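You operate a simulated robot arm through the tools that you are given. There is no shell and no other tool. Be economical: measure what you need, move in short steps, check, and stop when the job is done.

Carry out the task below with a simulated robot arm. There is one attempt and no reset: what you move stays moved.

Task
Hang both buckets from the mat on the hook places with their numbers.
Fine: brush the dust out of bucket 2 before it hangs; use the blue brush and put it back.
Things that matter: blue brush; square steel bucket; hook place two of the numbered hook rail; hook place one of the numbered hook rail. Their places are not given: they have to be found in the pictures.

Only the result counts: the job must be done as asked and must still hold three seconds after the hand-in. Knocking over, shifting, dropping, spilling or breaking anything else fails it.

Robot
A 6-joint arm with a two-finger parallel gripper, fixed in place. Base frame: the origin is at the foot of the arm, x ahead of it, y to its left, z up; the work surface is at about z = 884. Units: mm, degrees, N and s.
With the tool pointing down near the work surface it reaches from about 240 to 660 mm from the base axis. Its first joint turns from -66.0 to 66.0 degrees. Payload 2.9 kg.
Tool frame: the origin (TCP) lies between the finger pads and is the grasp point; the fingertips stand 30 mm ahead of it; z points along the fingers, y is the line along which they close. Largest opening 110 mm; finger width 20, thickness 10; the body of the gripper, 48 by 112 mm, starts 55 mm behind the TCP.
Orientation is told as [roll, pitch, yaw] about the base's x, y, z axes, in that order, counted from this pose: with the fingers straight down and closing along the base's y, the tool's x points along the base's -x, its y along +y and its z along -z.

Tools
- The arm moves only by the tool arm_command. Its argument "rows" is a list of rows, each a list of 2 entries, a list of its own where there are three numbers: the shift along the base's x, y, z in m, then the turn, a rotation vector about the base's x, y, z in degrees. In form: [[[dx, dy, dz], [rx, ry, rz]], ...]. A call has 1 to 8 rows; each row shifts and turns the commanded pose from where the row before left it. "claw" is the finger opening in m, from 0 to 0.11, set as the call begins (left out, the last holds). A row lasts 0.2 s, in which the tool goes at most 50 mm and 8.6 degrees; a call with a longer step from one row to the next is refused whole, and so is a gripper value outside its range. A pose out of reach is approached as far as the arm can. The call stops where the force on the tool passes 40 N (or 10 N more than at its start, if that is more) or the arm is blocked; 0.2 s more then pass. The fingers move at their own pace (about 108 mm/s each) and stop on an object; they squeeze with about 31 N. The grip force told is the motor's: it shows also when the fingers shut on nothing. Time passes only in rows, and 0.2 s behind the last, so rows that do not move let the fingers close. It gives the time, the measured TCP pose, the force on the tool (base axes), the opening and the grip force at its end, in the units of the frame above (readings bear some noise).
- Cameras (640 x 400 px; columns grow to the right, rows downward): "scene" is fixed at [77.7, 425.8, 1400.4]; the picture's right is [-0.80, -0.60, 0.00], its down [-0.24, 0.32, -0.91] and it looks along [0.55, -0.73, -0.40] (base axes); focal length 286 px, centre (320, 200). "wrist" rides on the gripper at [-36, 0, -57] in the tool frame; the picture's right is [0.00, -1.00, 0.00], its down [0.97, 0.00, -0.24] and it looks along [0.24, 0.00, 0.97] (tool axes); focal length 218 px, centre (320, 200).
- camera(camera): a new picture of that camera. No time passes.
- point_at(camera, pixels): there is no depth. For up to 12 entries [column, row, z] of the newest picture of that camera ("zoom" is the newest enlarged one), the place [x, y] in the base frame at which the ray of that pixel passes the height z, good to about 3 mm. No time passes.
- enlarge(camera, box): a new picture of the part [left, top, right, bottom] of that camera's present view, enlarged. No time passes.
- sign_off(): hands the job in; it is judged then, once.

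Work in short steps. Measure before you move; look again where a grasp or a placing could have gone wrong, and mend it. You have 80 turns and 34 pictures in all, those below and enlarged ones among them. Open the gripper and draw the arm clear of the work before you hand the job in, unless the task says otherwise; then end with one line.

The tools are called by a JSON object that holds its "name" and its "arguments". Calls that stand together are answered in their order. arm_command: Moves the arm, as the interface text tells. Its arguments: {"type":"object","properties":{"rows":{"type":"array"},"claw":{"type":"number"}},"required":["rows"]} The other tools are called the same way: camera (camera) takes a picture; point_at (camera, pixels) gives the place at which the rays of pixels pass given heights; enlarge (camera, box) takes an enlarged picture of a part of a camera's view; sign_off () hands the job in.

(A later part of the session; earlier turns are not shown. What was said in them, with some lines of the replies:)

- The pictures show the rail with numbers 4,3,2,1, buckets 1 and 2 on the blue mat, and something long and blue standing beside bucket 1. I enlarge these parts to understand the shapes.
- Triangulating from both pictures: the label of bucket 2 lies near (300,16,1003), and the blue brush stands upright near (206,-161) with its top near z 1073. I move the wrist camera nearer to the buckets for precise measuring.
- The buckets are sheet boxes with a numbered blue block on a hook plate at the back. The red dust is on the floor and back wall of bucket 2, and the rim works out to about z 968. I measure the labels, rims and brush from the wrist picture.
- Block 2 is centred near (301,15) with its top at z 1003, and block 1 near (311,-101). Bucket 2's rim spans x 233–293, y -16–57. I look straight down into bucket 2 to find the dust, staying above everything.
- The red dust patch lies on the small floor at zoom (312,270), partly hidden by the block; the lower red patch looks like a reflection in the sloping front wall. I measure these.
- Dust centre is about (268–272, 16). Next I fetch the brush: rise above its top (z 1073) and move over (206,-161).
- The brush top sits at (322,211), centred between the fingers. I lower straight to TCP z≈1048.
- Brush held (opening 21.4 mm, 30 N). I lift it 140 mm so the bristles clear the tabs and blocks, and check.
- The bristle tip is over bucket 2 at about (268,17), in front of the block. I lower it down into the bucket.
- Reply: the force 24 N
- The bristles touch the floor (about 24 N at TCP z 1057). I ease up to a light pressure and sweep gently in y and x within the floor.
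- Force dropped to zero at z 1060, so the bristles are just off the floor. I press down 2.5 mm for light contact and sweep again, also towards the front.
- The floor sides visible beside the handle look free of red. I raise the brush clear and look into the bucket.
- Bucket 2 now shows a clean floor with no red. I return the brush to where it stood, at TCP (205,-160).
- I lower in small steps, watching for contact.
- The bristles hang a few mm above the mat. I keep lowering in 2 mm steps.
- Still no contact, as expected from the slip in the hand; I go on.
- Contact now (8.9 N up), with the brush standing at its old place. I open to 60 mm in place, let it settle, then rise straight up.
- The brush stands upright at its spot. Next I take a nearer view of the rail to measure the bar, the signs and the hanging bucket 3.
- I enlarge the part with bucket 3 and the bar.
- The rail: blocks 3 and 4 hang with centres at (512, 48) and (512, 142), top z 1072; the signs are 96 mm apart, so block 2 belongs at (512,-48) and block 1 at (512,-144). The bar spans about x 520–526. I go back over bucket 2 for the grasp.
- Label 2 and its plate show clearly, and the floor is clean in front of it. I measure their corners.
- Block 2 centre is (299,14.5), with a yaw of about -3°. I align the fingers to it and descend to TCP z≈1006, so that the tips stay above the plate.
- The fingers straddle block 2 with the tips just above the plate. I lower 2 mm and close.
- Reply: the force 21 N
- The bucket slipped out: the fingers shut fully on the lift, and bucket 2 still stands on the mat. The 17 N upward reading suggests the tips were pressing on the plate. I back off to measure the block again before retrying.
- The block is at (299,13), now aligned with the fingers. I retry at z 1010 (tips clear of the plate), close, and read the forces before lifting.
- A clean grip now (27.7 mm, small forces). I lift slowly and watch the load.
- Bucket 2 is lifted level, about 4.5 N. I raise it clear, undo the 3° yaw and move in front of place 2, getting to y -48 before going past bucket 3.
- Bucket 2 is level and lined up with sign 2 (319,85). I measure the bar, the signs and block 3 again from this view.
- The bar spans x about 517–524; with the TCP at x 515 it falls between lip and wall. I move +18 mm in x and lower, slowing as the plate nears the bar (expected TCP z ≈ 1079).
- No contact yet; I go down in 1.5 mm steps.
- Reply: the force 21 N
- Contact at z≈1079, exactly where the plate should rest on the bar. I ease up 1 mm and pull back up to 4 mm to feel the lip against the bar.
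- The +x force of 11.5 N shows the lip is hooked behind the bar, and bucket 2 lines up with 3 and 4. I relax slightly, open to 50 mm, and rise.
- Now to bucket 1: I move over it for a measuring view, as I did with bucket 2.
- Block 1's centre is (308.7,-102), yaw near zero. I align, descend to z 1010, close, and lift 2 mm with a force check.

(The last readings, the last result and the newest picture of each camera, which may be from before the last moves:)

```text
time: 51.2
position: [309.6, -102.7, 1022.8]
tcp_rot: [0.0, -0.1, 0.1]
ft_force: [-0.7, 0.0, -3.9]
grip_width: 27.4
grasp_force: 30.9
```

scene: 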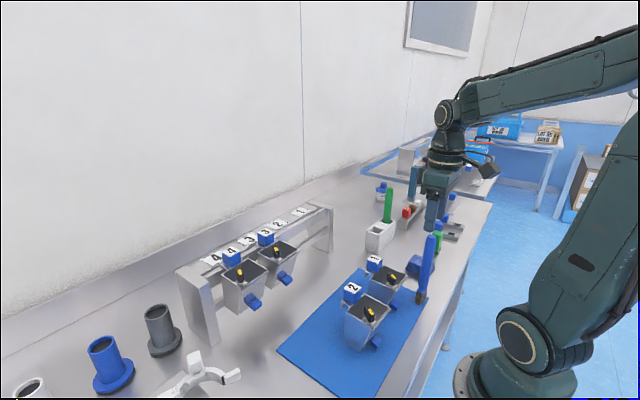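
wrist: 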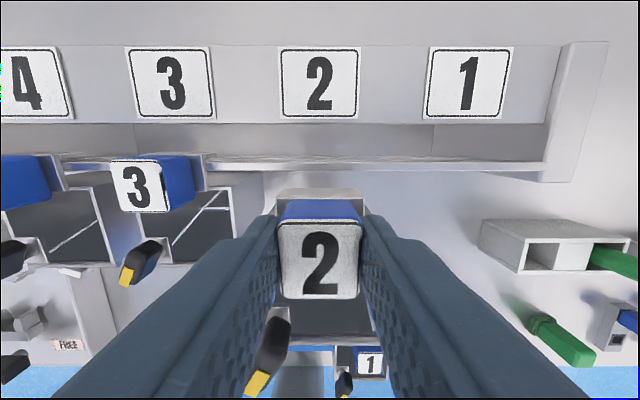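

Bucket 1 is held (3.9 N load). I raise it to z≈1130 and carry it in front of place 1 (y -144).

{"name": "arm_command", "arguments": {"rows": [[[0, 0, 0.02], [0, 0, 0]], [[0, 0, 0.03], [0, 0, 0]], [[0, 0, 0.03], [0, 0, 0]], [[0, 0, 0.027], [0, 0, 0]], [[0.02, -0.014, 0], [0, 0, 0]], [[0.025, -0.014, 0], [0, 0, 0]], [[0.025, -0.014, 0], [0, 0, 0]], [[0, 0, 0], [0, 0, 0]]]}}

{"name": "arm_command", "arguments": {"rows": [[[0.025, 0, 0], [0, 0, 0]], [[0.03, 0, 0], [0, 0, 0]], [[0.03, 0, 0], [0, 0, 0]], [[0.033, 0, 0], [0, 0, 0]], [[0, 0, 0], [0, 0, 0]]]}}

{"name": "camera", "arguments": {"camera": "wrist"}}

```text
time: 53.0
position: [378.8, -145.1, 1133.3]
tcp_rot: [0.0, 0.0, 0.0]
ft_force: [0.2, -1.0, -3.1]
grip_width: 27.8
grasp_force: 31.3
```

```text
time: 54.2
position: [497.2, -145.8, 1130.4]
tcp_rot: [0.1, 0.0, 0.0]
ft_force: [-0.1, 0.1, -3.9]
grip_width: 27.6
grasp_force: 30.8
```

```text
3 pictures are left
```

wrist: 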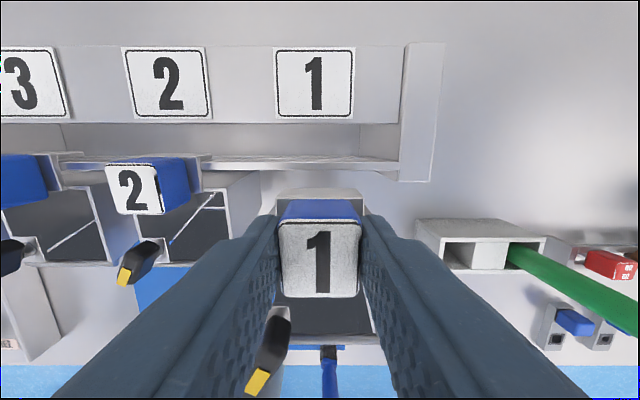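

Bucket 2 hangs well beside 3, and bucket 1 is level and centred under sign 1 (314,83). Same hang: +18 mm in x, then down to just above contact.

{"name": "arm_command", "arguments": {"rows": [[[0.0185, 0.001, 0], [0, 0, 0]], [[0, 0, -0.015], [0, 0, 0]], [[0, 0, -0.015], [0, 0, 0]], [[0, 0, -0.012], [0, 0, 0]], [[0, 0, -0.004], [0, 0, 0]], [[0, 0, 0], [0, 0, 0]]]}}

{"name": "arm_command", "arguments": {"rows": [[[0, 0, -0.002], [0, 0, 0]], [[0, 0, 0], [0, 0, 0]]]}}

{"name": "arm_command", "arguments": {"rows": [[[0, 0, -0.0015], [0, 0, 0]], [[0, 0, 0], [0, 0, 0]]]}}

```text
time: 55.6
position: [515.3, -143.0, 1084.8]
tcp_rot: [0.0, 0.0, -0.1]
ft_force: [-0.2, -0.8, -3.1]
grip_width: 27.6
grasp_force: 30.7
```

```text
time: 56.2
position: [515.0, -144.0, 1083.1]
tcp_rot: [0.0, 0.1, 0.1]
ft_force: [-0.3, 0.3, -4.1]
grip_width: 27.4
grasp_force: 30.9
```

```text
time: 56.8
position: [515.4, -144.4, 1082.0]
tcp_rot: [0.0, 0.0, -0.1]
ft_force: [0.0, 0.2, -3.6]
grip_width: 27.7
grasp_force: 31.1
```

Not touching yet; I continue in 1–1.5 mm steps.

{"name": "arm_command", "arguments": {"rows": [[[0, 0, -0.0015], [0, 0, 0]], [[0, 0, 0], [0, 0, 0]]]}}

{"name": "arm_command", "arguments": {"rows": [[[0, 0, -0.0015], [0, 0, 0]], [[0, 0, 0], [0, 0, 0]]]}}

```text
time: 57.4
position: [514.3, -144.6, 1079.1]
tcp_rot: [0.0, -0.1, 0.1]
ft_force: [0.3, -0.1, 0.3]
grip_width: 27.6
grasp_force: 31.0
```

```text
time: 58.0
position: [514.1, -145.2, 1080.4]
tcp_rot: [-0.1, -0.2, 0.1]
ft_force: [-2.2, 3.8, 11.8]
grip_width: 27.7
grasp_force: 30.7
```

Contact (11.8 N up). I pull back 3 mm to seat the lip.

{"name": "arm_command", "arguments": {"rows": [[[0, 0, 0.0005], [0, 0, 0]], [[-0.0015, 0, 0], [0, 0, 0]], [[-0.0015, 0, 0], [0, 0, 0]], [[0, 0, 0], [0, 0, 0]]]}}

```text
time: 59.0
position: [511.9, -143.5, 1080.0]
tcp_rot: [-0.1, -0.1, 0.1]
ft_force: [10.3, 0.4, 17.7]
grip_width: 27.7
grasp_force: 30.7
```

The lip is engaged (+10 N in x). I relax a little, open, rise and draw back.

{"name": "arm_command", "arguments": {"rows": [[[0.0008, 0, 0.0007], [0, 0, 0]], [[0, 0, 0], [0, 0, 0]]]}}

{"name": "arm_command", "arguments": {"rows": [[[0, 0, 0], [0, 0, 0]], [[0, 0, 0], [0, 0, 0]], [[0, 0, 0.015], [0, 0, 0]], [[0, 0, 0.03], [0, 0, 0]], [[0, 0, 0.04], [0, 0, 0]], [[0, 0, 0.04], [0, 0, 0]]], "claw": 0.05}}

{"name": "arm_command", "arguments": {"rows": [[[-0.035, 0.01, 0.01], [0, 0, 0]], [[-0.035, 0.01, 0.01], [0, 0, 0]], [[-0.035, 0.01, 0.01], [0, 0, 0]], [[-0.02, 0.01, 0.01], [0, 0, 0]], [[0, 0, 0], [0, 0, 0]]]}}

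{"name": "enlarge", "arguments": {"camera": "scene", "box": [160, 170, 460, 350]}}

{"name": "camera", "arguments": {"camera": "wrist"}}

```text
time: 59.6
position: [511.3, -145.3, 1080.2]
tcp_rot: [0.0, 0.0, 0.0]
ft_force: [7.0, 0.7, 15.3]
grip_width: 27.8
grasp_force: 30.8
```

```text
time: 61.0
position: [512.6, -144.0, 1205.1]
tcp_rot: [0.1, 0.0, 0.1]
ft_force: [-0.3, -0.1, 0.2]
grip_width: 50.1
grasp_force: 0.0
```

```text
time: 62.2
position: [387.2, -103.0, 1243.2]
tcp_rot: [0.1, 0.0, -0.1]
ft_force: [0.4, -0.4, 0.7]
grip_width: 49.9
grasp_force: 0.0
```

```text
2.13 times, centred on (310, 260) of scene
```

zoom: 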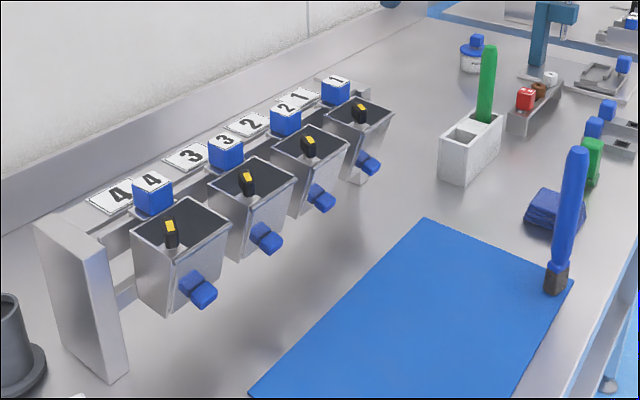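

```text
1 pictures are left
```

wrist: 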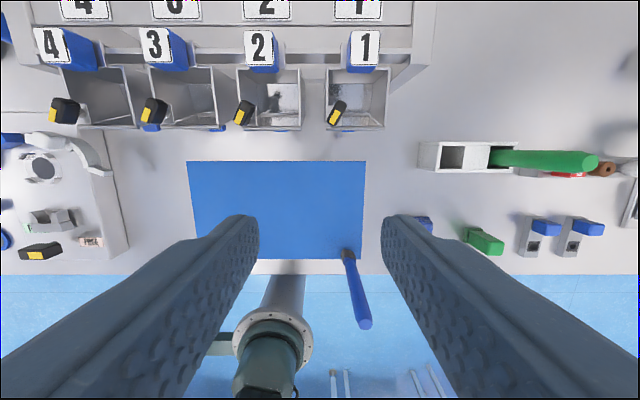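

All four buckets hang in a line at their signs, and the brush stands at its spot. I use the last picture for the inside of bucket 2.

{"name": "enlarge", "arguments": {"camera": "wrist", "box": [220, 20, 400, 140]}}

```text
3.33 times, centred on (310, 80) of wrist
```

zoom: 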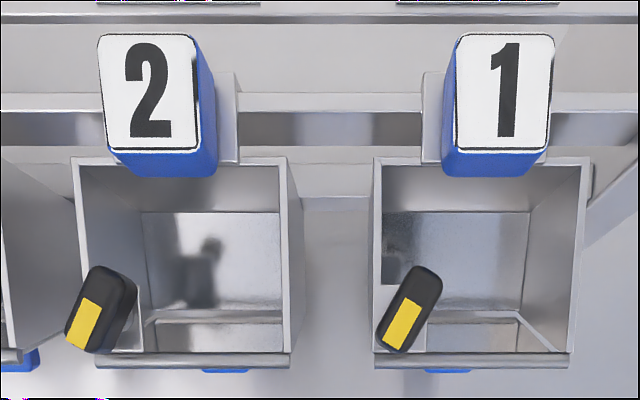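

Bucket 2 is clean inside (only a reflection shows), both buckets hang on the bar, and the arm is clear with the gripper open. I hand the job in.

{"name": "sign_off", "arguments": {}}

```text
The job is handed in.
```

Buckets 1 and 2 hang on hook places 1 and 2. Bucket 2 was brushed clean first, and the blue brush is standing back where it was on the mat.
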